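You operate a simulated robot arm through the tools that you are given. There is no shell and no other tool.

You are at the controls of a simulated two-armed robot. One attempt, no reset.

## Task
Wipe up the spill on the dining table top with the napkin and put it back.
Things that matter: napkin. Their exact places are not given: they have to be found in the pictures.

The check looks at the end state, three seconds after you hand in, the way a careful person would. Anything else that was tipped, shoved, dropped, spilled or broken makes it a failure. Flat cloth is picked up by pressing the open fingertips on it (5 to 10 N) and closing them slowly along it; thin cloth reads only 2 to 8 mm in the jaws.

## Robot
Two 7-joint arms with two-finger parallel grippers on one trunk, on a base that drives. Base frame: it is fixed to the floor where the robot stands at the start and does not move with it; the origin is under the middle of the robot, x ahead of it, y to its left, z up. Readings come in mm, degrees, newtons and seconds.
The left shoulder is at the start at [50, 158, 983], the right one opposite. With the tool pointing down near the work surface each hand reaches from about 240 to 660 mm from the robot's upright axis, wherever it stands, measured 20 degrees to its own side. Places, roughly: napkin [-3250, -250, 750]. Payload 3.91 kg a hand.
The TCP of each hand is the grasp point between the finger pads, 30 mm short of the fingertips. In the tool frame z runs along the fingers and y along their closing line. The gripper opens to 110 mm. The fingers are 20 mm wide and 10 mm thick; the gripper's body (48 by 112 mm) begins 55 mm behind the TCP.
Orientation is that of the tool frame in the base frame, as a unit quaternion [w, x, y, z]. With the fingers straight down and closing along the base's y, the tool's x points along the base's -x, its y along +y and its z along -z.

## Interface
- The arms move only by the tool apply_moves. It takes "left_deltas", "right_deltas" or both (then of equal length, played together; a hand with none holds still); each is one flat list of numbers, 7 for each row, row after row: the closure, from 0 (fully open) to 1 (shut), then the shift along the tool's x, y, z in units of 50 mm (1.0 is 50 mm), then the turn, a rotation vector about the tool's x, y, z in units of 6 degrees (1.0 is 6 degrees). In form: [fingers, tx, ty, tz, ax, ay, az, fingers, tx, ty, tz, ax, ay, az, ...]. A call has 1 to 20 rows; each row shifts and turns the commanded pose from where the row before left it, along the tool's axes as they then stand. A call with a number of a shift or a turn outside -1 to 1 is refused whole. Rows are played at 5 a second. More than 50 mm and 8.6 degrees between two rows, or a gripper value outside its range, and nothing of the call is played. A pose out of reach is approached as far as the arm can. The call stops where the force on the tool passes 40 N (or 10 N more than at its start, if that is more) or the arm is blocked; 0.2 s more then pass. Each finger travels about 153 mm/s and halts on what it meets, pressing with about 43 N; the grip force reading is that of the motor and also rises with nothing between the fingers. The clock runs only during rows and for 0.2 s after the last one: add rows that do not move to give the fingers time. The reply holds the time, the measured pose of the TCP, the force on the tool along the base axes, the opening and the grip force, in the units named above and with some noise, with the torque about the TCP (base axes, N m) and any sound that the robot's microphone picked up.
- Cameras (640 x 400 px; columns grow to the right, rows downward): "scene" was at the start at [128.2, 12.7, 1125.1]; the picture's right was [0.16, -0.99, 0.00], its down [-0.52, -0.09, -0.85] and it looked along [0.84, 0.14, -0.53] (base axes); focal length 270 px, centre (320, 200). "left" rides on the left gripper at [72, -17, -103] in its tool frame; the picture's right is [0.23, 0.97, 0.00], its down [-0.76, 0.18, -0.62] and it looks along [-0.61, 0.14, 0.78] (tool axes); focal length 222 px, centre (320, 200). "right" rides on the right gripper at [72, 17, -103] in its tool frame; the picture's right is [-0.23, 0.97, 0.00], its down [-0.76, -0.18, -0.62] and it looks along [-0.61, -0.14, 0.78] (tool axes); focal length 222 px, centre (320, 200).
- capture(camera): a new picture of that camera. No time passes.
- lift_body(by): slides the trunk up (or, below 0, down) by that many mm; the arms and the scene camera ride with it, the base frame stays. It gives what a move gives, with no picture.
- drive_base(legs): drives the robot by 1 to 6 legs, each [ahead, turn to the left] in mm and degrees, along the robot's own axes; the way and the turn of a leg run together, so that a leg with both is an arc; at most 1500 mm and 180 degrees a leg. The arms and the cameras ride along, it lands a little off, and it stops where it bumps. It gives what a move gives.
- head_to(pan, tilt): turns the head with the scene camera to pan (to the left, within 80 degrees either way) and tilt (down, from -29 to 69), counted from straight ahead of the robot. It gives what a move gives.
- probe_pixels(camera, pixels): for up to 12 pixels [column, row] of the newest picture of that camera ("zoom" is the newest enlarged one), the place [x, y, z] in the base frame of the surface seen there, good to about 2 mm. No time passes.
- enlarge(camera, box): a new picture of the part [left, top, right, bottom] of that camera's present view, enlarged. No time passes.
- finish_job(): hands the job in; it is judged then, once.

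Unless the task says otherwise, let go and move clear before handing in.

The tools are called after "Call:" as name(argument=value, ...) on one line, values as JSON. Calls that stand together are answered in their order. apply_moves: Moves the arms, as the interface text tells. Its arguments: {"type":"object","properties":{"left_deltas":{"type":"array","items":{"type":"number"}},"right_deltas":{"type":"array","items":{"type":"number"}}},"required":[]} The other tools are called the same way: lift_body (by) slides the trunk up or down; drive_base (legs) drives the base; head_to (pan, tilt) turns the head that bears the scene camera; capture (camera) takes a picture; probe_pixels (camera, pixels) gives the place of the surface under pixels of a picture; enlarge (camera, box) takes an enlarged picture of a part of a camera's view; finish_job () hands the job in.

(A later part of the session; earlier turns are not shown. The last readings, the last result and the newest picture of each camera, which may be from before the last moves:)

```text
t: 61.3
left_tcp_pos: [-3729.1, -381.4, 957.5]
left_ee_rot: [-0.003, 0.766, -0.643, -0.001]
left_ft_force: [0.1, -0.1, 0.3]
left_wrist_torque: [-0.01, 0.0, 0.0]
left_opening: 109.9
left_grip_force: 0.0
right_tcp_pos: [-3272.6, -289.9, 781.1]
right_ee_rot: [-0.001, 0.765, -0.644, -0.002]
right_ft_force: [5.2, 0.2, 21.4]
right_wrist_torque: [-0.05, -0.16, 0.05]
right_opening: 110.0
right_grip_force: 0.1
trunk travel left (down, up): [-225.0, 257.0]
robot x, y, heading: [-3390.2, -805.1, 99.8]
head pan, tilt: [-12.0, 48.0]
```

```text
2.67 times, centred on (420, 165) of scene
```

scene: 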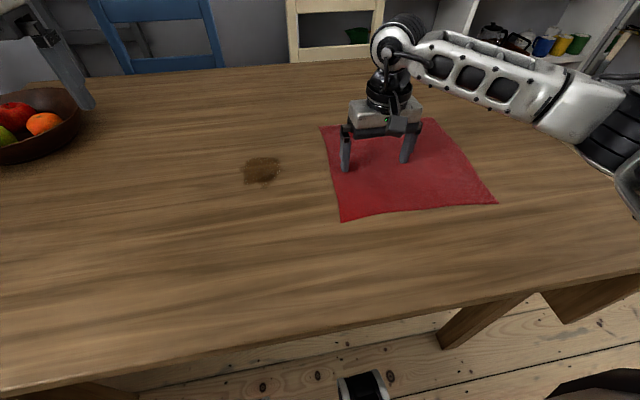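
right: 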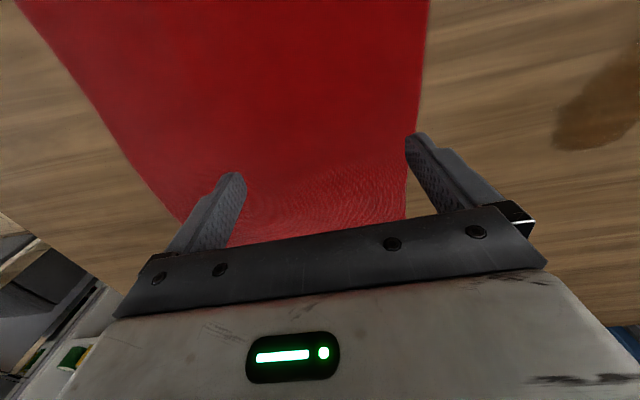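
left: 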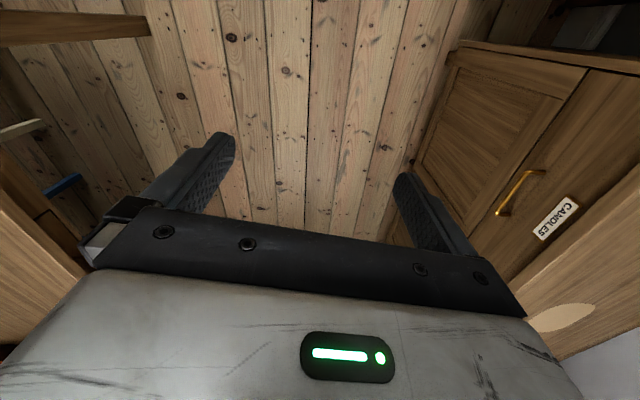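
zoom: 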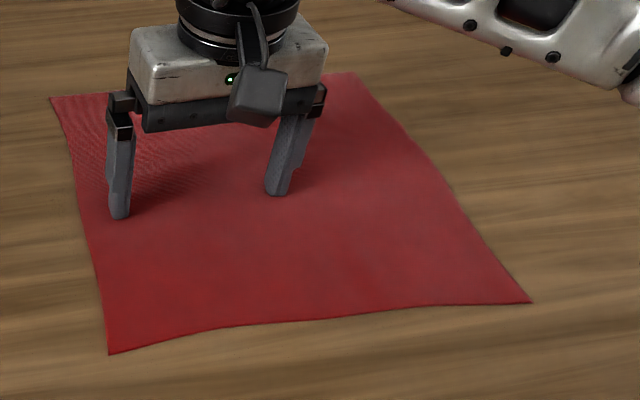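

The napkin followed the fingertips perfectly flat (edge moved from zoom pixel 85,95 to 50,95), though force rose to 21 N. I'll ease up 1 mm and continue dragging 100 mm toward the spill.

Call:
apply_moves(right_deltas=[0, 0, 0, -0.024, 0, 0, 0, 0, -0.034, 0.197, 0, 0, 0, 0, 0, -0.034, 0.197, 0, 0, 0, 0, 0, -0.034, 0.197, 0, 0, 0, 0, 0, -0.034, 0.197, 0, 0, 0, 0, 0, -0.034, 0.197, 0, 0, 0, 0])

Call:
capture(camera="scene")

```text
t: 62.7
left_tcp_pos: [-3728.3, -380.4, 957.9]
left_ee_rot: [0.0, 0.766, -0.643, -0.001]
left_ft_force: [0.6, 0.9, -0.5]
left_wrist_torque: [0.02, 0.01, -0.03]
left_opening: 110.0
left_grip_force: 0.0
right_tcp_pos: [-3321.3, -290.5, 781.7]
right_ee_rot: [-0.001, 0.765, -0.644, -0.001]
right_ft_force: [3.5, -0.4, 11.8]
right_wrist_torque: [-0.01, -0.04, 0.06]
right_opening: 109.7
right_grip_force: 0.0
trunk travel left (down, up): [-225.0, 257.0]
robot x, y, heading: [-3387.1, -809.3, 99.7]
head pan, tilt: [-12.0, 48.0]
```

```text
taken
```

scene: 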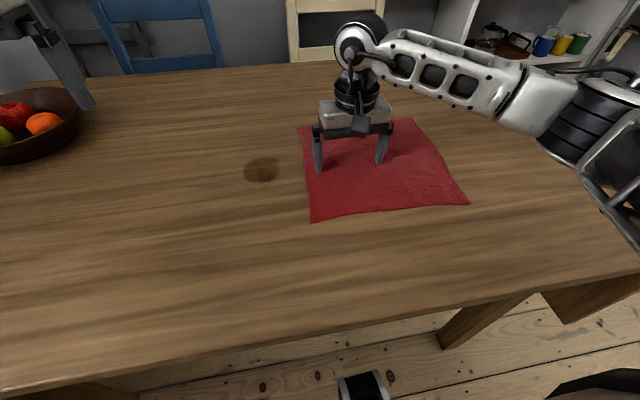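

The napkin keeps following flat at 11.8 N. I'll drag another 110 mm so the leading fingertip and cloth come over the spill.

Call:
apply_moves(right_deltas=[0, -0.034, 0.197, 0, 0, 0, 0, 0, -0.034, 0.197, 0, 0, 0, 0, 0, -0.034, 0.197, 0, 0, 0, 0, 0, -0.034, 0.197, 0, 0, 0, 0, 0, -0.034, 0.197, 0, 0, 0, 0, 0, -0.034, 0.197, 0, 0, 0, 0, 0, -0.034, 0.197, 0, 0, 0, 0, 0, -0.034, 0.197, 0, 0, 0, 0, 0, -0.034, 0.197, 0, 0, 0, 0, 0, -0.034, 0.197, 0, 0, 0, 0, 0, -0.034, 0.197, 0, 0, 0, 0])

Call:
capture(camera="scene")

```text
t: 65.1
left_tcp_pos: [-3728.7, -380.7, 956.6]
left_ee_rot: [-0.001, 0.765, -0.644, 0.0]
left_ft_force: [-0.9, 0.1, 0.3]
left_wrist_torque: [-0.02, 0.01, 0.0]
left_opening: 109.9
left_grip_force: 0.1
right_tcp_pos: [-3431.1, -291.5, 780.3]
right_ee_rot: [0.0, 0.765, -0.644, 0.0]
right_ft_force: [1.5, 0.4, 5.8]
right_wrist_torque: [0.01, -0.08, 0.04]
right_opening: 109.5
right_grip_force: 0.0
trunk travel left (down, up): [-225.0, 257.0]
robot x, y, heading: [-3389.4, -812.7, 99.9]
head pan, tilt: [-12.0, 48.0]
```

```text
taken
```

scene: 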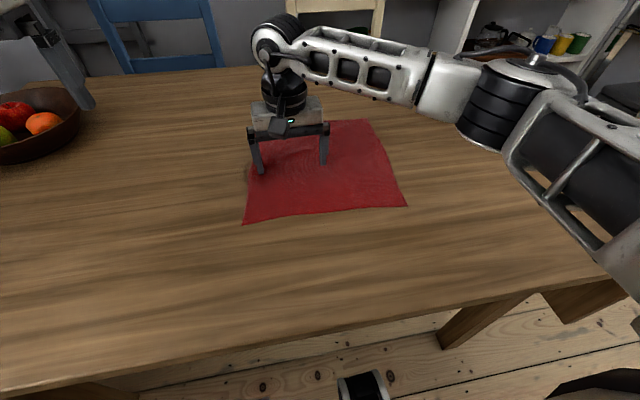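

The cloth's edge is now over the spill (pixel 250,175) and force has eased to 5.8 N. I'll press slightly more and carry on 60 mm past the spill, while drawing the left hand back out of the way.

Call:
apply_moves(right_deltas=[0, -0.034, 0.197, 0.016, 0, 0, 0, 0, -0.034, 0.197, 0, 0, 0, 0, 0, -0.034, 0.197, 0, 0, 0, 0, 0, -0.034, 0.197, 0, 0, 0, 0, 0, -0.034, 0.197, 0, 0, 0, 0, 0, -0.034, 0.197, 0, 0, 0, 0], left_deltas=[0, 0.3, 0.1, -0.3, 0, 0, 0, 0, 0.4, 0.1, -0.3, 0, 0, 0, 0, 0.4, 0.1, -0.3, 0, 0, 0, 0, 0.4, 0, 0, 0, 0, 0, 0, 0.4, 0, 0, 0, 0, 0, 0, 0.3, 0, 0, 0, 0, 0])

Call:
capture(camera="scene")

```text
t: 66.5
left_tcp_pos: [-3723.0, -493.0, 1002.2]
left_ee_rot: [-0.001, 0.766, -0.643, -0.002]
left_ft_force: [0.5, 0.0, -0.8]
left_wrist_torque: [0.01, -0.01, -0.01]
left_opening: 110.0
left_grip_force: 0.0
right_tcp_pos: [-3490.1, -289.2, 780.4]
right_ee_rot: [0.0, 0.765, -0.644, -0.001]
right_ft_force: [6.9, -0.8, 24.3]
right_wrist_torque: [0.02, -0.61, -0.02]
right_opening: 108.8
right_grip_force: 0.1
trunk travel left (down, up): [-225.0, 257.0]
robot x, y, heading: [-3391.1, -811.4, 100.0]
head pan, tilt: [-12.0, 48.0]
```

```text
taken
```

scene: 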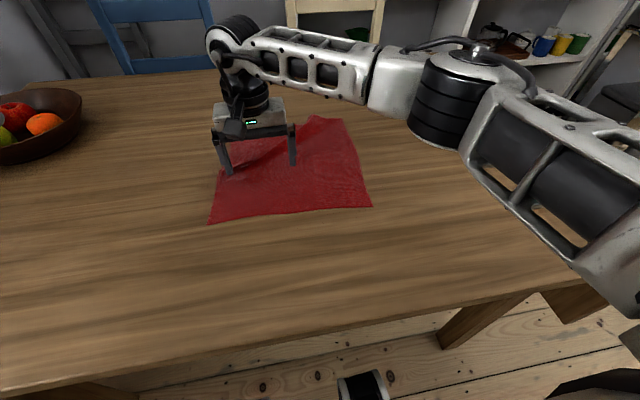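

Force is up to 24 N and the cloth shows some crease near (265,160). I'll zoom in to inspect before scrubbing.

Call:
enlarge(camera="scene", box=[180, 90, 400, 230])

Call:
capture(camera="right")

```text
2.86 times, centred on (290, 160) of scene
```

zoom: 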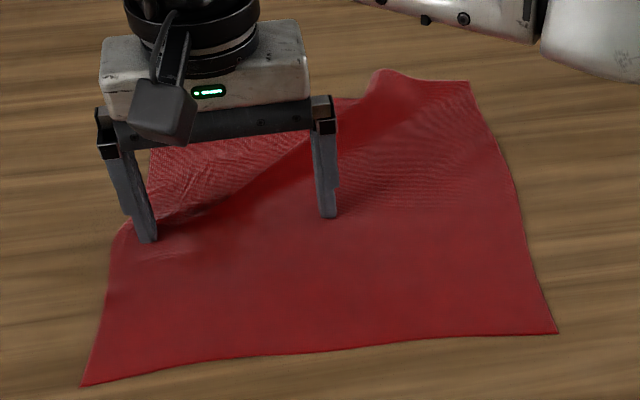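

```text
taken
```

right: 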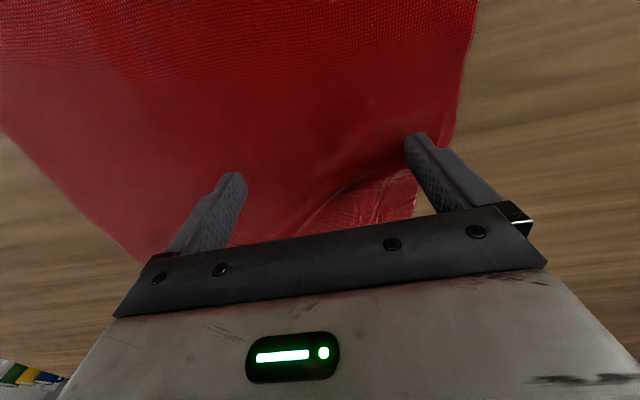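

A diagonal ridge has formed from the leading finger (zoom 145,240) to the far edge (380,75), likely from pressing too hard. I'll ease off to about 10 N, then stroke 30 mm forward and back 60 mm in +x to wipe a second strip of the spill.

Call:
apply_moves(right_deltas=[0, 0, 0, -0.03, 0, 0, 0, 0, -0.197, -0.034, 0, 0, 0, 0, 0, -0.197, -0.034, 0, 0, 0, 0, 0, -0.197, -0.034, 0, 0, 0, 0])

Call:
enlarge(camera="scene", box=[180, 90, 400, 230])

```text
t: 67.5
left_tcp_pos: [-3723.5, -491.5, 1001.0]
left_ee_rot: [0.0, 0.766, -0.643, -0.001]
left_ft_force: [0.4, 0.5, 0.0]
left_wrist_torque: [-0.04, -0.01, -0.01]
left_opening: 110.0
left_grip_force: 0.0
right_tcp_pos: [-3492.4, -260.4, 781.1]
right_ee_rot: [0.0, 0.765, -0.643, 0.0]
right_ft_force: [-1.6, -4.0, 11.2]
right_wrist_torque: [-0.11, -0.23, -0.03]
right_opening: 109.5
right_grip_force: 0.0
trunk travel left (down, up): [-225.0, 257.0]
robot x, y, heading: [-3386.3, -810.3, 99.6]
head pan, tilt: [-12.0, 48.0]
```

```text
2.86 times, centred on (290, 160) of scene
```

zoom: 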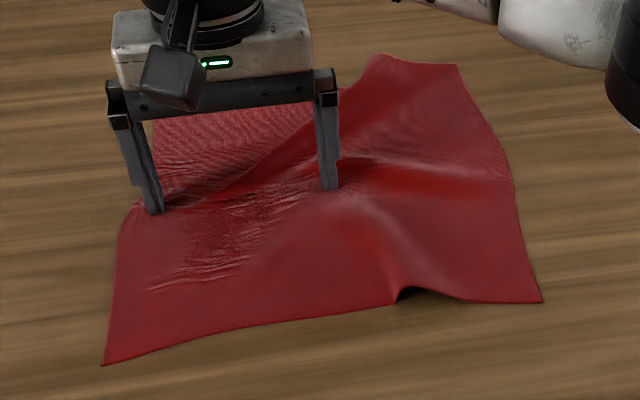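

The cloth now has a few more folds but still covers the spill area, with force at 11 N. I'll make the return stroke of 100 mm in +x along this strip, then check.

Call:
apply_moves(right_deltas=[0, 0.034, -0.197, 0, 0, 0, 0, 0, 0.034, -0.197, 0, 0, 0, 0, 0, 0.034, -0.197, 0, 0, 0, 0, 0, 0.034, -0.197, 0, 0, 0, 0, 0, 0.034, -0.197, 0, 0, 0, 0, 0, 0.034, -0.197, 0, 0, 0, 0, 0, 0.034, -0.197, 0, 0, 0, 0, 0, 0.034, -0.197, 0, 0, 0, 0, 0, 0.034, -0.197, 0, 0, 0, 0, 0, 0.034, -0.197, 0, 0, 0, 0])

Call:
capture(camera="scene")

Call:
enlarge(camera="scene", box=[200, 90, 420, 230])

```text
t: 69.7
left_tcp_pos: [-3723.1, -489.4, 1001.2]
left_ee_rot: [-0.001, 0.765, -0.644, -0.001]
left_ft_force: [-0.2, -0.3, -0.3]
left_wrist_torque: [-0.04, -0.04, 0.0]
left_opening: 109.8
left_grip_force: 0.0
right_tcp_pos: [-3392.4, -260.6, 781.5]
right_ee_rot: [0.001, 0.764, -0.645, 0.001]
right_ft_force: [-0.3, 0.7, 0.6]
right_wrist_torque: [-0.01, -0.02, 0.03]
right_opening: 109.9
right_grip_force: 0.1
trunk travel left (down, up): [-225.0, 257.0]
robot x, y, heading: [-3390.8, -810.8, 99.5]
head pan, tilt: [-12.0, 48.0]
```

```text
taken
```

scene: 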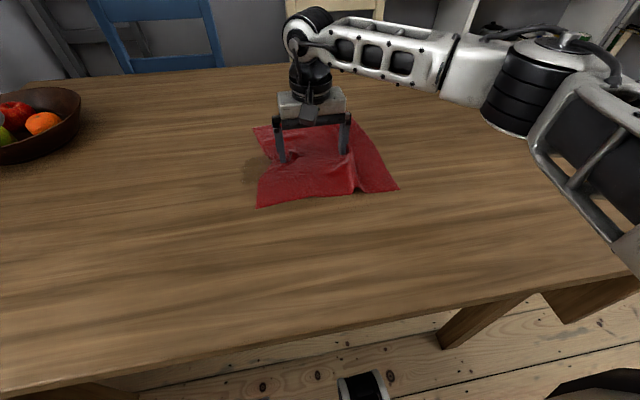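

```text
2.86 times, centred on (310, 160) of scene
```

zoom: 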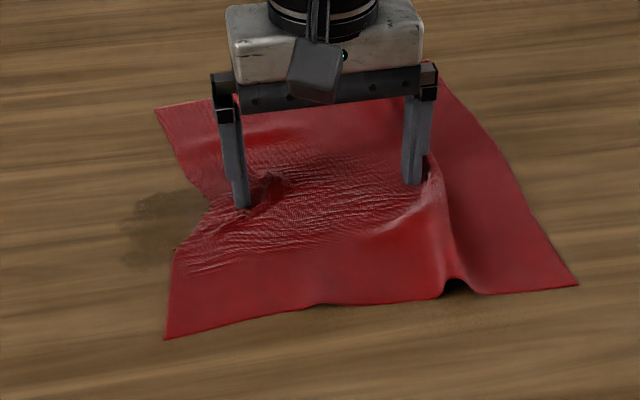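

The stain has clearly faded (zoom 165,230), so pressing through the cloth wipes it. Force has dropped to 0.6 N, so I'll press ~1.2 mm deeper, shift 60 mm toward me and read the force.

Call:
apply_moves(right_deltas=[0, 0, 0, 0.026, 0, 0, 0, 0, 0.197, 0.034, 0, 0, 0, 0, 0, 0.197, 0.034, 0, 0, 0, 0, 0, 0.197, 0.034, 0, 0, 0, 0, 0, 0.197, 0.034, 0, 0, 0, 0, 0, 0.197, 0.034, 0, 0, 0, 0, 0, 0.197, 0.034, 0, 0, 0, 0])

Call:
enlarge(camera="scene", box=[200, 90, 420, 230])

```text
t: 71.3
left_tcp_pos: [-3722.9, -490.9, 1002.0]
left_ee_rot: [-0.001, 0.766, -0.643, -0.001]
left_ft_force: [-0.3, 1.3, -0.4]
left_wrist_torque: [-0.02, -0.02, 0.02]
left_opening: 109.6
left_grip_force: 0.1
right_tcp_pos: [-3391.6, -321.3, 782.4]
right_ee_rot: [0.0, 0.764, -0.645, -0.002]
right_ft_force: [-0.3, 4.6, 10.7]
right_wrist_torque: [-0.02, 0.57, -0.25]
right_opening: 109.9
right_grip_force: 0.1
trunk travel left (down, up): [-225.0, 257.0]
robot x, y, heading: [-3391.1, -809.8, 99.9]
head pan, tilt: [-12.0, 48.0]
```

```text
2.86 times, centred on (310, 160) of scene
```

zoom: 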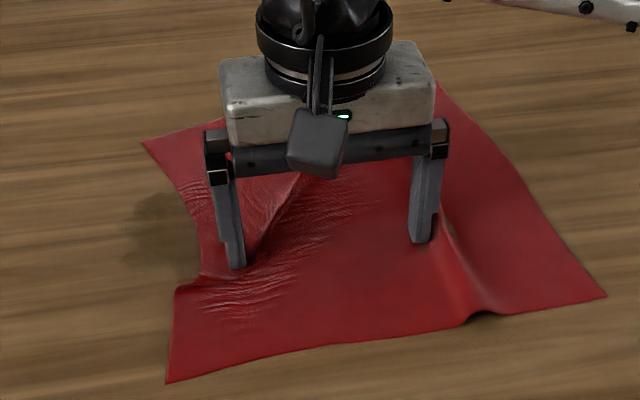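

Force is 10.7 N and the cloth is under both fingers, with the faded stain just ahead at zoom (160,230). I'll stroke 100 mm in -x across the stain's near strip.

Call:
apply_moves(right_deltas=[0, -0.034, 0.197, 0, 0, 0, 0, 0, -0.034, 0.197, 0, 0, 0, 0, 0, -0.034, 0.197, 0, 0, 0, 0, 0, -0.034, 0.197, 0, 0, 0, 0, 0, -0.034, 0.197, 0, 0, 0, 0, 0, -0.034, 0.197, 0, 0, 0, 0, 0, -0.034, 0.197, 0, 0, 0, 0, 0, -0.034, 0.197, 0, 0, 0, 0, 0, -0.034, 0.197, 0, 0, 0, 0, 0, -0.034, 0.197, 0, 0, 0, 0])

Call:
enlarge(camera="scene", box=[180, 90, 400, 230])

```text
t: 73.5
left_tcp_pos: [-3722.8, -491.5, 1001.6]
left_ee_rot: [-0.002, 0.765, -0.644, -0.001]
left_ft_force: [0.3, -0.5, -0.4]
left_wrist_torque: [0.0, 0.0, -0.01]
left_opening: 109.7
left_grip_force: 0.0
right_tcp_pos: [-3491.6, -319.3, 780.1]
right_ee_rot: [-0.001, 0.765, -0.644, 0.0]
right_ft_force: [7.7, -0.2, 19.8]
right_wrist_torque: [-0.32, 0.79, 0.16]
right_opening: 106.3
right_grip_force: 0.1
trunk travel left (down, up): [-225.0, 257.0]
robot x, y, heading: [-3389.3, -809.5, 100.0]
head pan, tilt: [-12.0, 48.0]
```

```text
2.86 times, centred on (290, 160) of scene
```

zoom: 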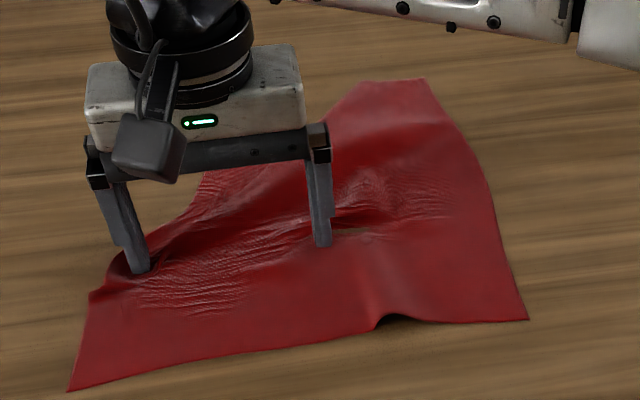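

The cloth is again over the whole spill area, with folds at its far side. Rather than drag it further, I'll lift, narrow the fingers to ~44 mm, centre over the stain at [-3490,-302], and scrub in place.

Call:
apply_moves(right_deltas=[0, 0, 0, -0.5, 0, 0, 0, 0.6, -0.33, -0.09, 0, 0, 0, 0, 0.6, 0, 0, 0, 0, 0, 0, 0.6, 0, 0, 0.3, 0, 0, 0, 0.6, 0, 0, 0.1, 0, 0, 0, 0.6, 0, 0, 0.06, 0, 0, 0])

Call:
enlarge(camera="scene", box=[180, 90, 400, 230])

Call:
capture(camera="right")

```text
t: 74.9
left_tcp_pos: [-3723.0, -490.0, 1001.8]
left_ee_rot: [-0.001, 0.765, -0.644, -0.001]
left_ft_force: [1.1, 0.2, -0.2]
left_wrist_torque: [0.01, 0.0, -0.01]
left_opening: 110.0
left_grip_force: 0.1
right_tcp_pos: [-3489.5, -303.5, 782.3]
right_ee_rot: [-0.001, 0.765, -0.644, -0.001]
right_ft_force: [0.1, 1.4, 2.6]
right_wrist_torque: [0.04, 0.1, -0.02]
right_opening: 44.0
right_grip_force: 0.0
trunk travel left (down, up): [-225.0, 257.0]
robot x, y, heading: [-3389.4, -809.6, 100.1]
head pan, tilt: [-12.0, 48.0]
```

```text
2.86 times, centred on (290, 160) of scene
```

zoom: 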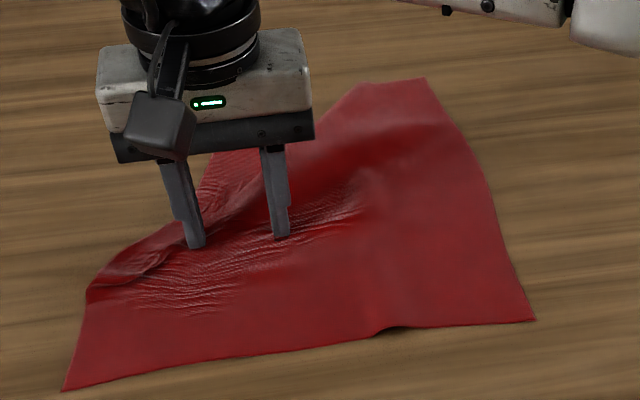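

```text
taken
```

right: 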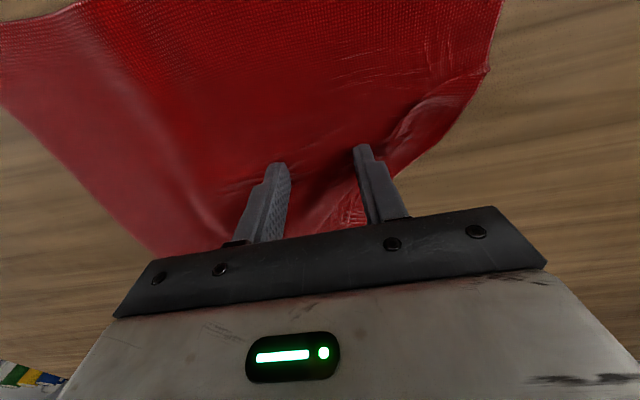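

Light contact (2.6 N) over the stain's centre. I'll press a little more and scrub a raster: forward 30 mm, side to side ±22 mm, then back.

Call:
apply_moves(right_deltas=[0.6, 0, 0, 0.022, 0, 0, 0, 0.6, -0.197, -0.034, 0, 0, 0, 0, 0.6, -0.197, -0.034, 0, 0, 0, 0, 0.6, -0.197, -0.034, 0, 0, 0, 0, 0.6, 0.037, -0.217, 0, 0, 0, 0, 0.6, 0.037, -0.217, 0, 0, 0, 0, 0.6, -0.037, 0.217, 0, 0, 0, 0, 0.6, -0.037, 0.217, 0, 0, 0, 0, 0.6, -0.037, 0.217, 0, 0, 0, 0, 0.6, -0.037, 0.217, 0, 0, 0, 0, 0.6, 0.037, -0.217, 0, 0, 0, 0, 0.6, 0.037, -0.217, 0, 0, 0, 0, 0.6, 0.197, 0.034, 0, 0, 0, 0, 0.6, 0.197, 0.034, 0, 0, 0, 0, 0.6, 0.197, 0.034, 0, 0, 0, 0])

Call:
enlarge(camera="scene", box=[180, 90, 400, 230])

```text
t: 78.1
left_tcp_pos: [-3723.2, -490.6, 1000.2]
left_ee_rot: [-0.001, 0.765, -0.643, 0.0]
left_ft_force: [0.1, 0.0, -0.5]
left_wrist_torque: [-0.01, 0.01, 0.01]
left_opening: 109.9
left_grip_force: 0.1
right_tcp_pos: [-3490.0, -303.2, 780.5]
right_ee_rot: [0.001, 0.765, -0.644, 0.0]
right_ft_force: [0.3, 2.0, 5.0]
right_wrist_torque: [0.08, 0.03, -0.04]
right_opening: 43.8
right_grip_force: 0.1
trunk travel left (down, up): [-225.0, 257.0]
robot x, y, heading: [-3391.4, -811.3, 100.0]
head pan, tilt: [-12.0, 48.0]
```

```text
2.86 times, centred on (290, 160) of scene
```

zoom: 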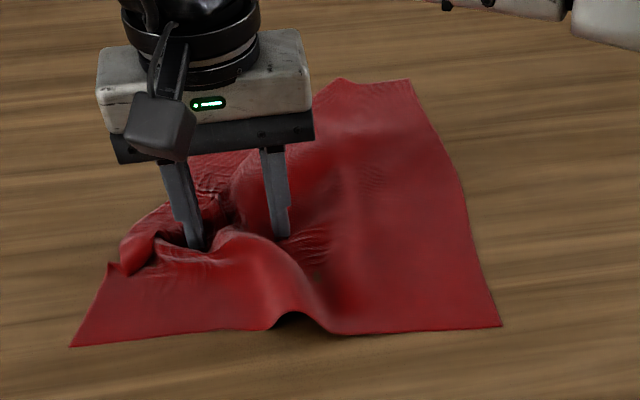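

Force is about 5 N and the cloth is bunching somewhat around the fingers, still over the spill. I'll scrub the centre row and then the near row the same way.

Call:
apply_moves(right_deltas=[0.6, 0.037, -0.217, 0.01, 0, 0, 0, 0.6, 0.037, -0.217, 0, 0, 0, 0, 0.6, -0.037, 0.217, 0, 0, 0, 0, 0.6, -0.037, 0.217, 0, 0, 0, 0, 0.6, -0.037, 0.217, 0, 0, 0, 0, 0.6, -0.037, 0.217, 0, 0, 0, 0, 0.6, 0.037, -0.217, 0, 0, 0, 0, 0.6, 0.037, -0.217, 0, 0, 0, 0, 0.6, 0.295, 0.05, 0, 0, 0, 0, 0.6, 0.295, 0.05, 0, 0, 0, 0, 0.6, 0.037, -0.217, 0, 0, 0, 0, 0.6, 0.037, -0.217, 0, 0, 0, 0, 0.6, -0.037, 0.217, 0, 0, 0, 0, 0.6, -0.037, 0.217, 0, 0, 0, 0, 0.6, -0.037, 0.217, 0, 0, 0, 0, 0.6, -0.037, 0.217, 0, 0, 0, 0, 0.6, 0.037, -0.217, 0, 0, 0, 0, 0.6, 0.037, -0.217, 0, 0, 0, 0, 0.6, -0.295, -0.05, 0, 0, 0, 0, 0.6, -0.295, -0.05, 0, 0, 0, 0])

Call:
enlarge(camera="scene", box=[180, 90, 400, 230])

```text
t: 82.3
left_tcp_pos: [-3722.8, -491.0, 1001.4]
left_ee_rot: [-0.001, 0.765, -0.644, -0.001]
left_ft_force: [0.4, 0.0, 0.1]
left_wrist_torque: [0.05, -0.02, -0.02]
left_opening: 110.1
left_grip_force: 0.3
right_tcp_pos: [-3489.1, -303.9, 782.3]
right_ee_rot: [0.0, 0.766, -0.643, -0.001]
right_ft_force: [0.6, -5.0, 15.2]
right_wrist_torque: [-0.13, -0.15, -0.03]
right_opening: 44.0
right_grip_force: 0.1
trunk travel left (down, up): [-225.0, 257.0]
robot x, y, heading: [-3386.3, -810.1, 99.9]
head pan, tilt: [-12.0, 48.0]
```

```text
2.86 times, centred on (290, 160) of scene
```

zoom: 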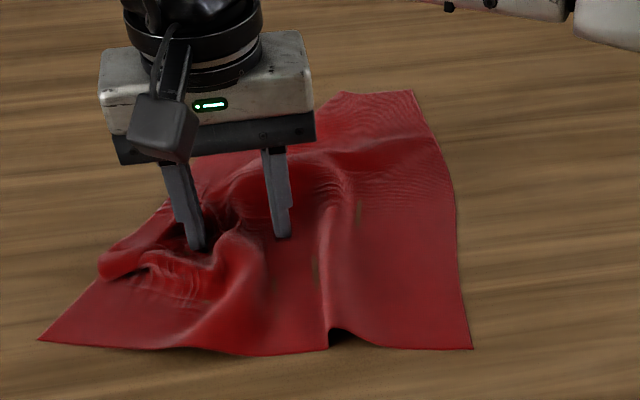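

The cloth is bunched near the fingers (zoom 190,260) but its right part lies flat. I'll lift the hand clear to see the whole napkin.

Call:
apply_moves(right_deltas=[0.6, 0, 0, -0.4, 0, 0, 0, 0.6, 0, 0, -0.9, 0, 0, 0, 0.6, 0, -0.6, -0.7, 0, 0, 0, 0.6, 0, -0.9, 0, 0, 0, 0, 0.6, 0, -0.9, 0, 0, 0, 0, 0.6, 0, -0.9, 0, 0, 0, 0])

Call:
capture(camera="scene")

Call:
enlarge(camera="scene", box=[160, 90, 400, 240])

```text
t: 83.7
left_tcp_pos: [-3722.9, -489.4, 1001.9]
left_ee_rot: [0.0, 0.765, -0.644, -0.001]
left_ft_force: [-0.8, -0.3, -0.6]
left_wrist_torque: [0.0, -0.03, -0.02]
left_opening: 110.0
left_grip_force: 0.1
right_tcp_pos: [-3325.1, -273.5, 876.7]
right_ee_rot: [-0.001, 0.766, -0.643, 0.0]
right_ft_force: [0.1, -0.9, -0.7]
right_wrist_torque: [-0.02, -0.01, -0.02]
right_opening: 43.9
right_grip_force: 0.1
trunk travel left (down, up): [-225.0, 257.0]
robot x, y, heading: [-3392.9, -809.3, 99.8]
head pan, tilt: [-12.0, 48.0]
```

```text
taken
```

scene: 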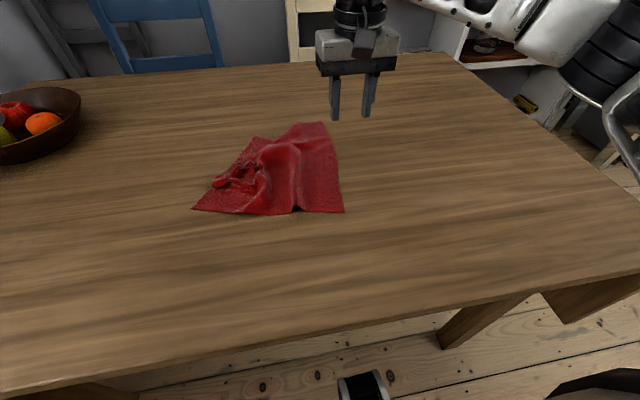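

```text
2.67 times, centred on (280, 165) of scene
```

zoom: 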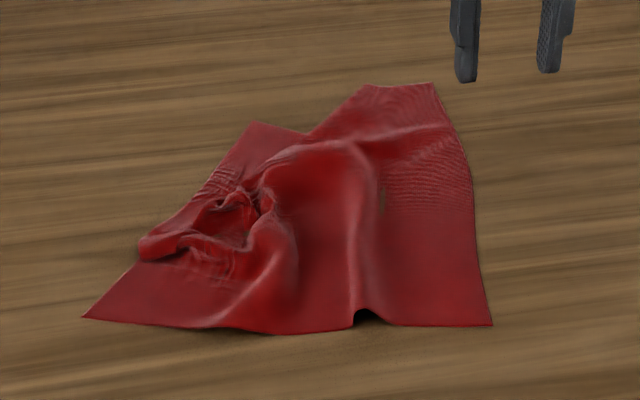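

The napkin is bunched toward its left part, with corners at zoom (82,318), (492,325), (432,83), (252,122). I'll turn the hand 90° so both fingers can press along the napkin's +x edge, and probe the corners meanwhile.

Call:
probe_pixels(camera="zoom", pixels=[[84, 317], [490, 323], [430, 86], [254, 125], [370, 88], [455, 130], [475, 220], [150, 245], [300, 190], [360, 318]])

Call:
apply_moves(right_deltas=[0, 0, 0, 0, 0, 0, -1, 0, 0, 0, 0, 0, 0, -1, 0, 0, 0, 0, 0, 0, -1, 0, 0, 0, 0, 0, 0, -1, 0, 0, 0, 0, 0, 0, -1, 0, 0, 0, 0, 0, 0, -1, 0, 0, 0, 0, 0, 0, -1, 0, 0, 0, 0, 0, 0, -1, 0, 0, 0, 0, 0, 0, -1, 0, 0, 0, 0, 0, 0, -1, 0, 0, 0, 0, 0, 0, -1, 0, 0, 0, 0, 0, 0, -1, 0, 0, 0, 0, 0, 0, -1, 0, 0, 0, 0, 0, 0, -1, 0, 0, 0, 0, 0, 0, -1])

Call:
capture(camera="right")

```text
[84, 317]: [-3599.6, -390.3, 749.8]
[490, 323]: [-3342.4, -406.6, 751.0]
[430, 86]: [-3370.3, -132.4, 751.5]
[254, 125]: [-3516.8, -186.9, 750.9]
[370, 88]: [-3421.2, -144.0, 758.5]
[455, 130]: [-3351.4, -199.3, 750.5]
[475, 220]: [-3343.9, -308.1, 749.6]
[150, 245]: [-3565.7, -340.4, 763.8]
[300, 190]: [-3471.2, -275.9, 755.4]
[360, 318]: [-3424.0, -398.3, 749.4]
```

```text
t: 86.9
left_tcp_pos: [-3722.5, -490.9, 1000.5]
left_ee_rot: [0.0, 0.766, -0.643, -0.001]
left_ft_force: [-0.2, 0.1, 0.1]
left_wrist_torque: [0.0, 0.04, 0.01]
left_opening: 110.1
left_grip_force: 0.0
right_tcp_pos: [-3313.0, -290.7, 878.7]
right_ee_rot: [0.002, 0.951, -0.311, -0.002]
right_ft_force: [-0.6, 0.0, 0.0]
right_wrist_torque: [-0.01, -0.03, 0.01]
right_opening: 110.1
right_grip_force: 0.0
right hand out of reach, approached as far as the arm can: row 7, 8, 9, 10, 11, 12, 13, 14, 15
trunk travel left (down, up): [-225.0, 257.0]
robot x, y, heading: [-3391.2, -808.2, 99.9]
head pan, tilt: [-12.0, 48.0]
```

```text
taken
```

right: 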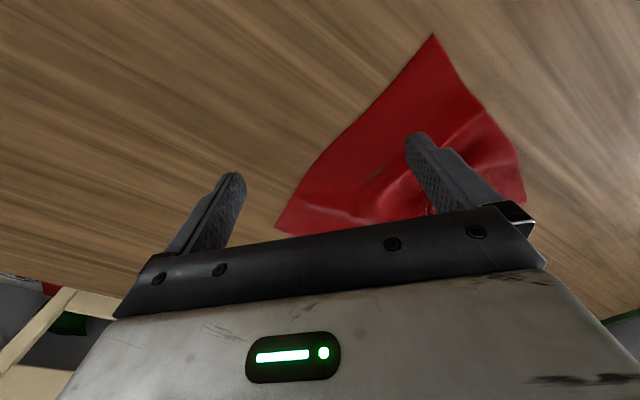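

The wrist reached its limit about 44° into that turn. I'll turn the other way instead, first back past the original orientation.

Call:
apply_moves(right_deltas=[0, 0, 0, -0.2, 0, 0, 1, 0, 0, 0, 0, 0, 0, 1, 0, 0, 0, 0, 0, 0, 1, 0, 0, 0, 0, 0, 0, 1, 0, 0, 0, 0, 0, 0, 1, 0, 0, 0, 0, 0, 0, 1, 0, 0, 0, 0, 0, 0, 1, 0, 0, 0, 0, 0, 0, 1, 0, 0, 0, 0, 0, 0, 1, 0, 0, 0, 0, 0, 0, 1, 0, 0, 0, 0, 0, 0, 1, 0, 0, 0, 0, 0, 0, 1, 0, 0, 0, 0, 0, 0, 1, 0, 0, 0, 0, 0, 0, 1, 0, 0, 0, 0, 0, 0, 1])

```text
t: 90.1
left_tcp_pos: [-3724.4, -489.9, 1001.1]
left_ee_rot: [-0.001, 0.765, -0.643, -0.001]
left_ft_force: [0.6, 0.0, -0.3]
left_wrist_torque: [0.0, 0.0, -0.01]
left_opening: 110.1
left_grip_force: 0.0
right_tcp_pos: [-3313.8, -292.6, 889.4]
right_ee_rot: [-0.002, -0.45, 0.893, 0.0]
right_ft_force: [-0.9, 0.1, -0.3]
right_wrist_torque: [0.0, 0.0, 0.01]
right_opening: 110.1
right_grip_force: 0.1
trunk travel left (down, up): [-225.0, 257.0]
robot x, y, heading: [-3388.3, -806.2, 99.9]
head pan, tilt: [-12.0, 48.0]
```

It rotated freely to 46° the other way with no limit. I'll continue the remaining 44°.

Call:
apply_moves(right_deltas=[0, 0, 0, 0, 0, 0, 1, 0, 0, 0, 0, 0, 0, 1, 0, 0, 0, 0, 0, 0, 1, 0, 0, 0, 0, 0, 0, 1, 0, 0, 0, 0, 0, 0, 1, 0, 0, 0, 0, 0, 0, 1, 0, 0, 0, 0, 0, 0, 1])

Call:
capture(camera="right")

Call:
capture(camera="scene")

```text
t: 91.7
left_tcp_pos: [-3723.1, -490.6, 1001.6]
left_ee_rot: [-0.001, 0.765, -0.644, -0.001]
left_ft_force: [-0.4, -1.0, 0.0]
left_wrist_torque: [0.01, 0.01, 0.02]
left_opening: 110.3
left_grip_force: 0.1
right_tcp_pos: [-3313.5, -292.6, 890.8]
right_ee_rot: [-0.002, -0.103, 0.995, -0.001]
right_ft_force: [-0.2, 0.1, -0.2]
right_wrist_torque: [-0.03, -0.02, -0.02]
right_opening: 109.9
right_grip_force: 0.1
trunk travel left (down, up): [-225.0, 257.0]
robot x, y, heading: [-3389.5, -812.2, 99.8]
head pan, tilt: [-12.0, 48.0]
```

```text
taken
```

right: 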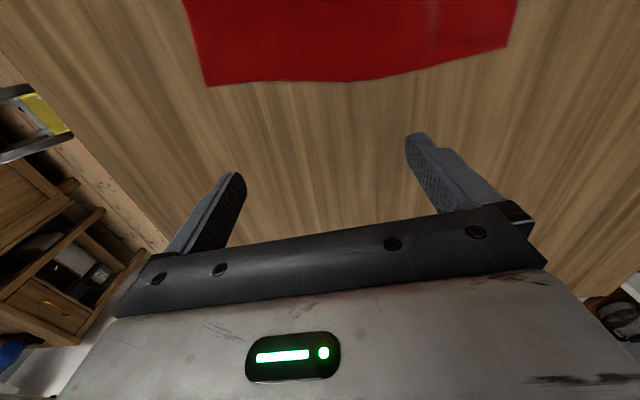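

```text
taken
```

scene: 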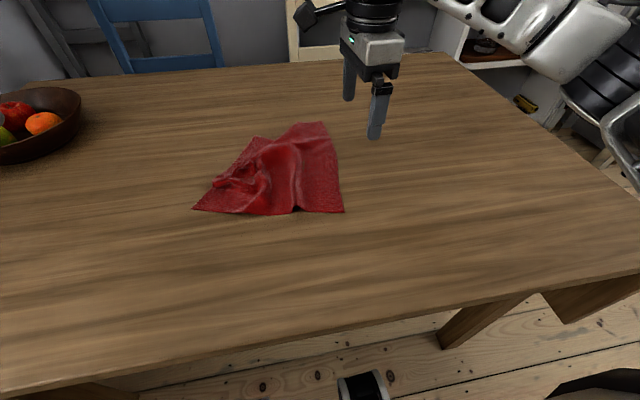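

The fingers now straddle along the base's y direction, parallel to the napkin's +x edge (right picture, edge from 208,85 to 505,45). I'll align 6° more and descend to just above the cloth, 25 mm inside that edge.

Call:
apply_moves(right_deltas=[0, 0, 0, 0, 0, 0, 1, 0, 0.667, 0.297, 0.4, 0, 0, 0, 0, 0.667, 0.297, 0.4, 0, 0, 0, 0, 0, 0, 0.5, 0, 0, 0, 0, 0, 0, 0.5, 0, 0, 0, 0, 0, 0, 0.2, 0, 0, 0, 0, 0, 0, 0, 0, 0, 0])

Call:
enlarge(camera="scene", box=[160, 90, 400, 240])

```text
t: 93.3
left_tcp_pos: [-3723.3, -490.1, 999.9]
left_ee_rot: [0.0, 0.766, -0.643, -0.001]
left_ft_force: [-0.5, -0.6, 0.7]
left_wrist_torque: [0.02, 0.02, 0.02]
left_opening: 110.1
left_grip_force: 0.1
right_tcp_pos: [-3384.5, -269.5, 789.4]
right_ee_rot: [-0.002, -0.051, 0.999, -0.001]
right_ft_force: [-0.7, -0.5, 0.2]
right_wrist_torque: [0.01, 0.02, -0.03]
right_opening: 109.8
right_grip_force: 0.1
trunk travel left (down, up): [-225.0, 257.0]
robot x, y, heading: [-3389.5, -808.8, 99.7]
head pan, tilt: [-12.0, 48.0]
```

```text
2.67 times, centred on (280, 165) of scene
```

zoom: 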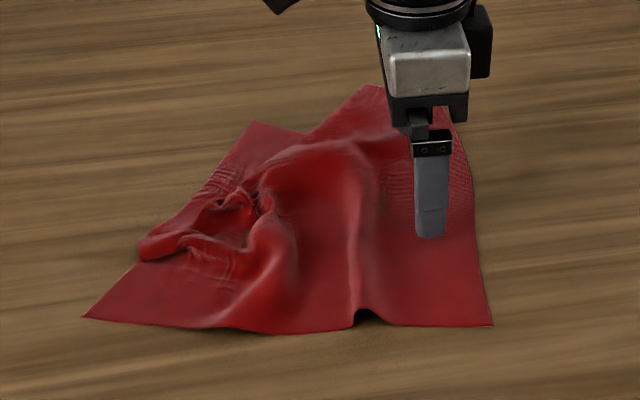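

The fingers hang just above the cloth near its +x edge. I'll lower 9 mm to make contact.

Call:
apply_moves(right_deltas=[0, 0, 0, 0.08, 0, 0, 0, 0, 0, 0, 0.06, 0, 0, 0, 0, 0, 0, 0.03, 0, 0, 0, 0, 0, 0, 0.02, 0, 0, 0, 0, 0, 0, 0, 0, 0, 0])

```text
t: 94.5
left_tcp_pos: [-3723.3, -490.6, 1001.4]
left_ee_rot: [0.0, 0.766, -0.643, -0.001]
left_ft_force: [-0.1, -0.3, -0.2]
left_wrist_torque: [0.02, -0.05, 0.0]
left_opening: 110.1
left_grip_force: 0.2
right_tcp_pos: [-3382.3, -270.5, 780.5]
right_ee_rot: [-0.002, -0.051, 0.999, 0.0]
right_ft_force: [-0.7, 2.1, 7.3]
right_wrist_torque: [0.21, 0.01, 0.02]
right_opening: 109.9
right_grip_force: 0.0
trunk travel left (down, up): [-225.0, 257.0]
robot x, y, heading: [-3387.0, -812.8, 99.7]
head pan, tilt: [-12.0, 48.0]
```

Contact at 7.3 N. I'll drag the napkin's +x edge 100 mm in +x and look at how it straightens and whether the stain is gone.

Call:
apply_moves(right_deltas=[0, -0.199, -0.021, 0, 0, 0, 0, 0, -0.199, -0.021, 0, 0, 0, 0, 0, -0.199, -0.021, 0, 0, 0, 0, 0, -0.199, -0.021, 0, 0, 0, 0, 0, -0.199, -0.021, 0, 0, 0, 0, 0, -0.199, -0.021, 0, 0, 0, 0, 0, -0.199, -0.021, 0, 0, 0, 0, 0, -0.199, -0.021, 0, 0, 0, 0, 0, -0.199, -0.021, 0, 0, 0, 0, 0, -0.199, -0.021, 0, 0, 0, 0])

Call:
capture(camera="scene")

Call:
enlarge(camera="scene", box=[180, 90, 420, 240])

```text
t: 96.7
left_tcp_pos: [-3723.7, -491.8, 1001.9]
left_ee_rot: [-0.001, 0.765, -0.644, 0.0]
left_ft_force: [0.3, -0.7, -0.9]
left_wrist_torque: [0.02, 0.01, -0.03]
left_opening: 110.1
left_grip_force: 0.1
right_tcp_pos: [-3282.9, -272.1, 781.6]
right_ee_rot: [-0.002, -0.05, 0.999, 0.001]
right_ft_force: [-6.1, 0.9, 22.7]
right_wrist_torque: [-1.21, -0.02, -0.27]
right_opening: 109.5
right_grip_force: 0.1
trunk travel left (down, up): [-225.0, 257.0]
robot x, y, heading: [-3391.2, -808.6, 99.9]
head pan, tilt: [-12.0, 48.0]
```

```text
taken
```

scene: 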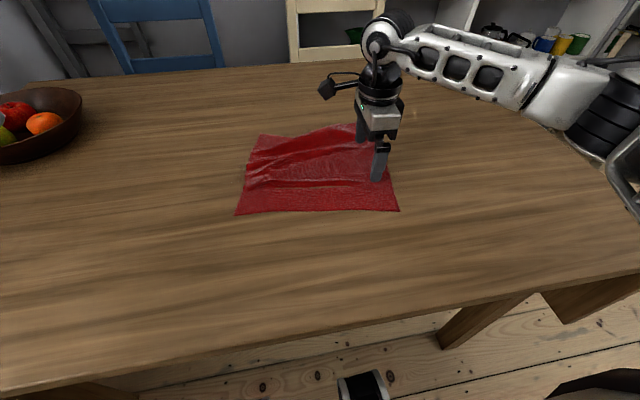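

```text
2.67 times, centred on (300, 165) of scene
```

zoom: 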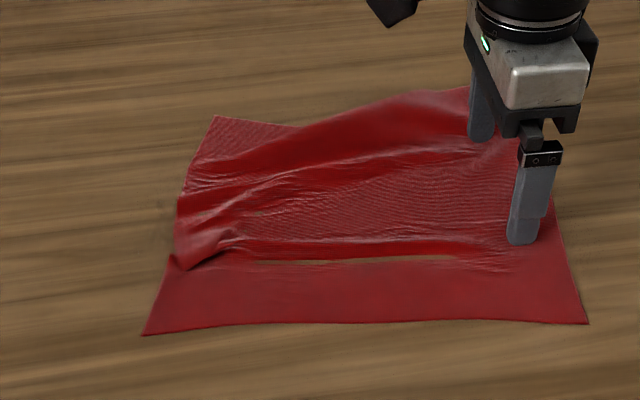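

Pulling straightened the napkin lengthwise; load has gone mostly to the near finger (22 N). I'll ease up 1 mm and pull another 80 mm to uncover the stain area.

Call:
apply_moves(right_deltas=[0, 0, 0, -0.024, 0, 0, 0, 0, -0.199, -0.021, 0, 0, 0, 0, 0, -0.199, -0.021, 0, 0, 0, 0, 0, -0.199, -0.021, 0, 0, 0, 0, 0, -0.199, -0.021, 0, 0, 0, 0, 0, -0.199, -0.021, 0, 0, 0, 0, 0, -0.199, -0.021, 0, 0, 0, 0, 0, -0.199, -0.021, 0, 0, 0, 0, 0, -0.199, -0.021, 0, 0, 0, 0])

Call:
capture(camera="scene")

Call:
enlarge(camera="scene", box=[200, 90, 440, 240])

```text
t: 98.7
left_tcp_pos: [-3723.0, -490.6, 1001.6]
left_ee_rot: [-0.001, 0.765, -0.644, 0.001]
left_ft_force: [-0.3, -0.2, -0.6]
left_wrist_torque: [0.02, -0.01, 0.0]
left_opening: 110.0
left_grip_force: 0.1
right_tcp_pos: [-3202.1, -273.1, 780.3]
right_ee_rot: [-0.002, -0.05, 0.999, 0.0]
right_ft_force: [-2.3, -1.0, 10.7]
right_wrist_torque: [0.57, 0.1, 0.1]
right_opening: 110.1
right_grip_force: 0.1
trunk travel left (down, up): [-225.0, 257.0]
robot x, y, heading: [-3388.7, -810.6, 99.8]
head pan, tilt: [-12.0, 48.0]
```

```text
taken
```

scene: 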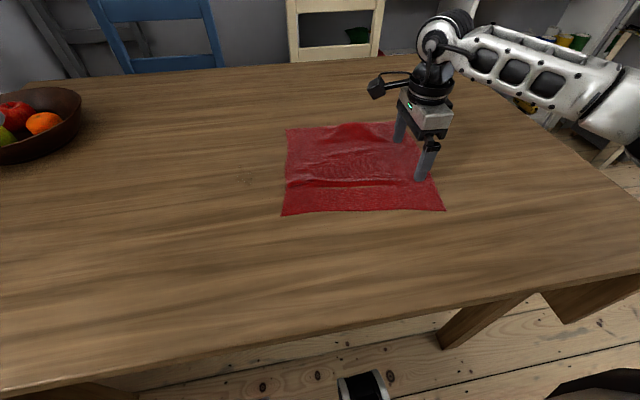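

```text
2.67 times, centred on (320, 165) of scene
```

zoom: 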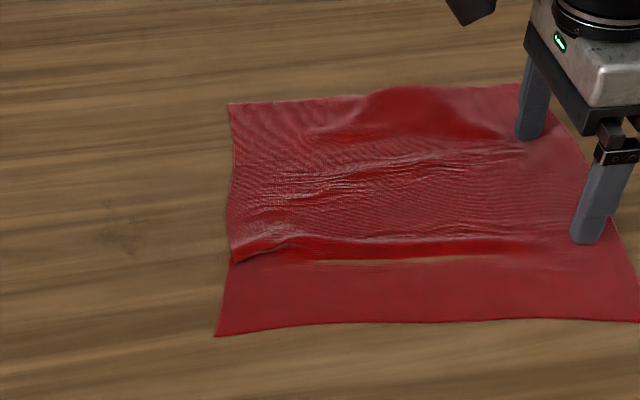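

The stain is almost entirely gone, with a faint remnant at zoom (125,230). I'll enlarge just that spot.

Call:
enlarge(camera="scene", box=[215, 140, 295, 190])

Call:
probe_pixels(camera="zoom", pixels=[[290, 240], [250, 250], [320, 280], [230, 200], [370, 200]])

```text
8.00 times, centred on (255, 165) of scene
```

zoom: 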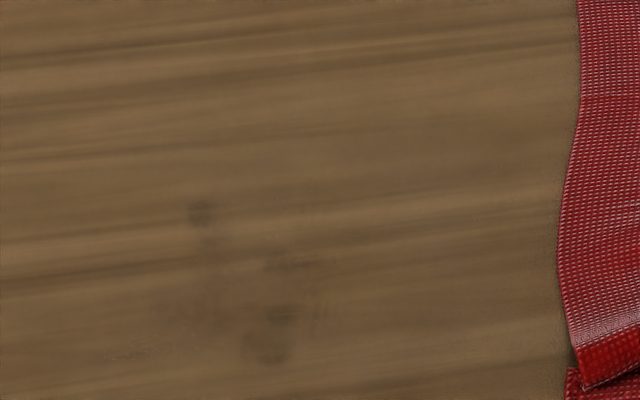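

```text
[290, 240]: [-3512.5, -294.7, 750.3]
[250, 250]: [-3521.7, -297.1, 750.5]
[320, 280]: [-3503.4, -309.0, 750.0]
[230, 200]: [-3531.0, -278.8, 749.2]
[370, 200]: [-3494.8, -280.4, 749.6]
```

Only faint specks remain at about [-3537,-283] and [-3515,-325]. I'll lift, move to the napkin's -x edge with narrower fingers, and make one more wiping pass.

Call:
apply_moves(right_deltas=[0, 0, 0, -0.4, 0, 0, 0, 0.5, 0, 0, -0.8, 0, 0, 0, 0.72, 0.95, 0, 0, 0, 0, 0, 0.72, 0.95, 0, 0, 0, 0, 0, 0.72, 0.95, 0, 0, 0, 0, 0, 0.72, 0.95, 0, 0, 0, 0, 0, 0.72, 0, 0, 0, 0, 0, 0])

Call:
capture(camera="scene")

Call:
enlarge(camera="scene", box=[220, 90, 460, 240])

```text
t: 100.3
left_tcp_pos: [-3723.3, -489.8, 1000.7]
left_ee_rot: [-0.001, 0.765, -0.643, -0.001]
left_ft_force: [-1.2, 0.1, 0.4]
left_wrist_torque: [0.01, -0.02, 0.01]
left_opening: 109.8
left_grip_force: 0.0
right_tcp_pos: [-3390.8, -290.9, 837.8]
right_ee_rot: [-0.002, -0.051, 0.999, -0.001]
right_ft_force: [-0.4, 0.1, -0.2]
right_wrist_torque: [0.0, -0.02, 0.01]
right_opening: 30.7
right_grip_force: 0.1
trunk travel left (down, up): [-225.0, 257.0]
robot x, y, heading: [-3392.6, -815.4, 99.9]
head pan, tilt: [-12.0, 48.0]
```

```text
taken
```

scene: 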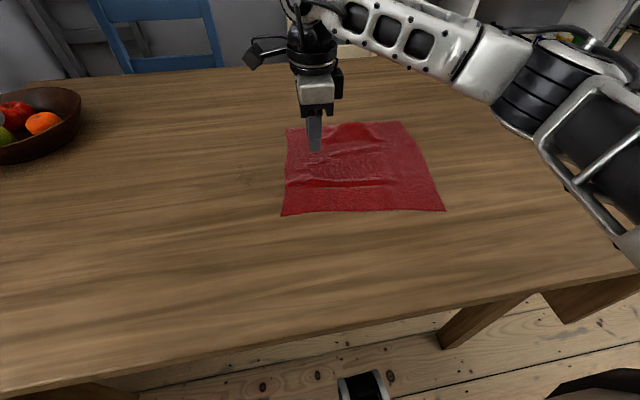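

```text
2.67 times, centred on (340, 165) of scene
```

zoom: 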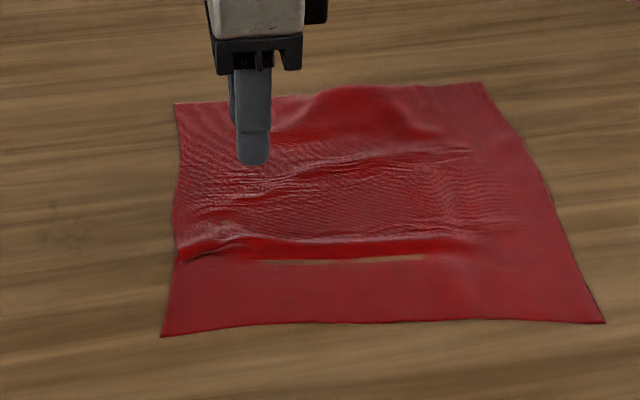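

Call:
probe_pixels(camera="zoom", pixels=[[164, 333], [604, 321], [482, 84], [178, 106], [176, 215], [182, 258], [180, 165], [70, 237], [52, 205], [545, 185], [370, 322], [330, 95]])

```text
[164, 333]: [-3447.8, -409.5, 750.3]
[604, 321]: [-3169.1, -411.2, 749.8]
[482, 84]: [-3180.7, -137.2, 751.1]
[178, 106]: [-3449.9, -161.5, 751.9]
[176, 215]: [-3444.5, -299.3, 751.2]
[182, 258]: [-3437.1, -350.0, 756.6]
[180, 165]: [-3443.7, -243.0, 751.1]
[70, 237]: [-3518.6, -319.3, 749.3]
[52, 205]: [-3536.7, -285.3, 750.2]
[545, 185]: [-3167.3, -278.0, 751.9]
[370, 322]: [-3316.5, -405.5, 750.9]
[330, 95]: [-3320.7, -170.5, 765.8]
```

The napkin is now spread with corners near [-3448,-410], [-3169,-411], [-3181,-137], [-3450,-162]. I'll press 25 mm inside its -x edge at y≈-302.

Call:
apply_moves(right_deltas=[0.72, 0.6, -0.158, 0.3, 0, 0, 0, 0.72, 0, 0, 0.6, 0, 0, 0, 0.72, 0, 0, 0.16, 0, 0, 0, 0.72, 0, 0, 0.06, 0, 0, 0, 0.72, 0, 0, 0.02, 0, 0, 0, 0.72, 0, 0, 0, 0, 0, 0])

```text
t: 101.7
left_tcp_pos: [-3722.4, -490.1, 1001.0]
left_ee_rot: [0.0, 0.766, -0.643, -0.001]
left_ft_force: [1.1, -1.1, -0.3]
left_wrist_torque: [0.01, 0.0, -0.01]
left_opening: 110.0
left_grip_force: 0.1
right_tcp_pos: [-3421.8, -303.2, 784.2]
right_ee_rot: [-0.002, -0.051, 0.999, -0.002]
right_ft_force: [0.8, 0.2, -0.3]
right_wrist_torque: [-0.02, 0.02, -0.01]
right_opening: 31.0
right_grip_force: 0.1
trunk travel left (down, up): [-225.0, 257.0]
robot x, y, heading: [-3394.4, -812.5, 99.9]
head pan, tilt: [-12.0, 48.0]
```

Still 3–4 mm above the cloth. I'll lower 4 mm.

Call:
apply_moves(right_deltas=[0.72, 0, 0, 0.05, 0, 0, 0, 0.72, 0, 0, 0.03, 0, 0, 0, 0.72, 0, 0, 0, 0, 0, 0])

```text
t: 102.5
left_tcp_pos: [-3723.3, -491.4, 1001.5]
left_ee_rot: [-0.001, 0.766, -0.643, -0.001]
left_ft_force: [-0.7, 0.2, 0.3]
left_wrist_torque: [-0.03, 0.0, 0.01]
left_opening: 109.8
left_grip_force: 0.0
right_tcp_pos: [-3420.6, -302.3, 781.3]
right_ee_rot: [-0.002, -0.051, 0.999, -0.001]
right_ft_force: [0.5, -1.2, 11.1]
right_wrist_torque: [-0.01, -0.05, -0.03]
right_opening: 30.6
right_grip_force: 0.0
trunk travel left (down, up): [-225.0, 257.0]
robot x, y, heading: [-3389.7, -810.4, 99.9]
head pan, tilt: [-12.0, 48.0]
```

11 N of even contact. I'll drag straight 60 mm to the stain's edge first.

Call:
apply_moves(right_deltas=[0.72, 0.199, 0.021, 0, 0, 0, 0, 0.72, 0.199, 0.021, 0, 0, 0, 0, 0.72, 0.199, 0.021, 0, 0, 0, 0, 0.72, 0.199, 0.021, 0, 0, 0, 0, 0.72, 0.199, 0.021, 0, 0, 0, 0, 0.72, 0.199, 0.021, 0, 0, 0, 0])

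Call:
enlarge(camera="scene", box=[180, 90, 420, 240])

```text
t: 103.9
left_tcp_pos: [-3723.2, -490.5, 1002.0]
left_ee_rot: [-0.001, 0.765, -0.644, -0.001]
left_ft_force: [-1.0, 0.4, 0.7]
left_wrist_torque: [-0.02, -0.02, -0.02]
left_opening: 110.1
left_grip_force: 0.1
right_tcp_pos: [-3479.0, -301.5, 780.6]
right_ee_rot: [-0.003, -0.051, 0.999, 0.0]
right_ft_force: [4.5, 0.8, 11.9]
right_wrist_torque: [0.07, -0.17, 0.01]
right_opening: 30.7
right_grip_force: 0.2
trunk travel left (down, up): [-225.0, 257.0]
robot x, y, heading: [-3395.0, -810.3, 99.7]
head pan, tilt: [-12.0, 48.0]
```

```text
2.67 times, centred on (300, 165) of scene
```

zoom: 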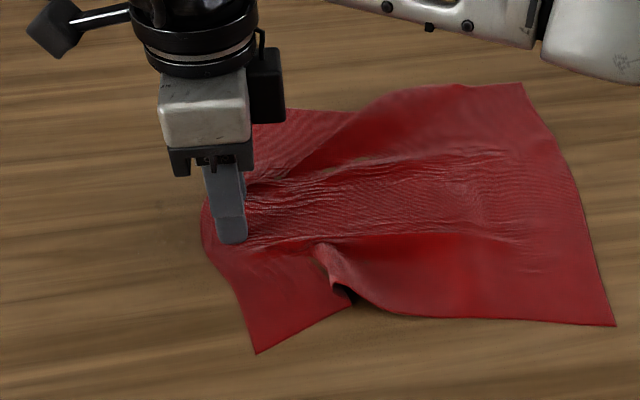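

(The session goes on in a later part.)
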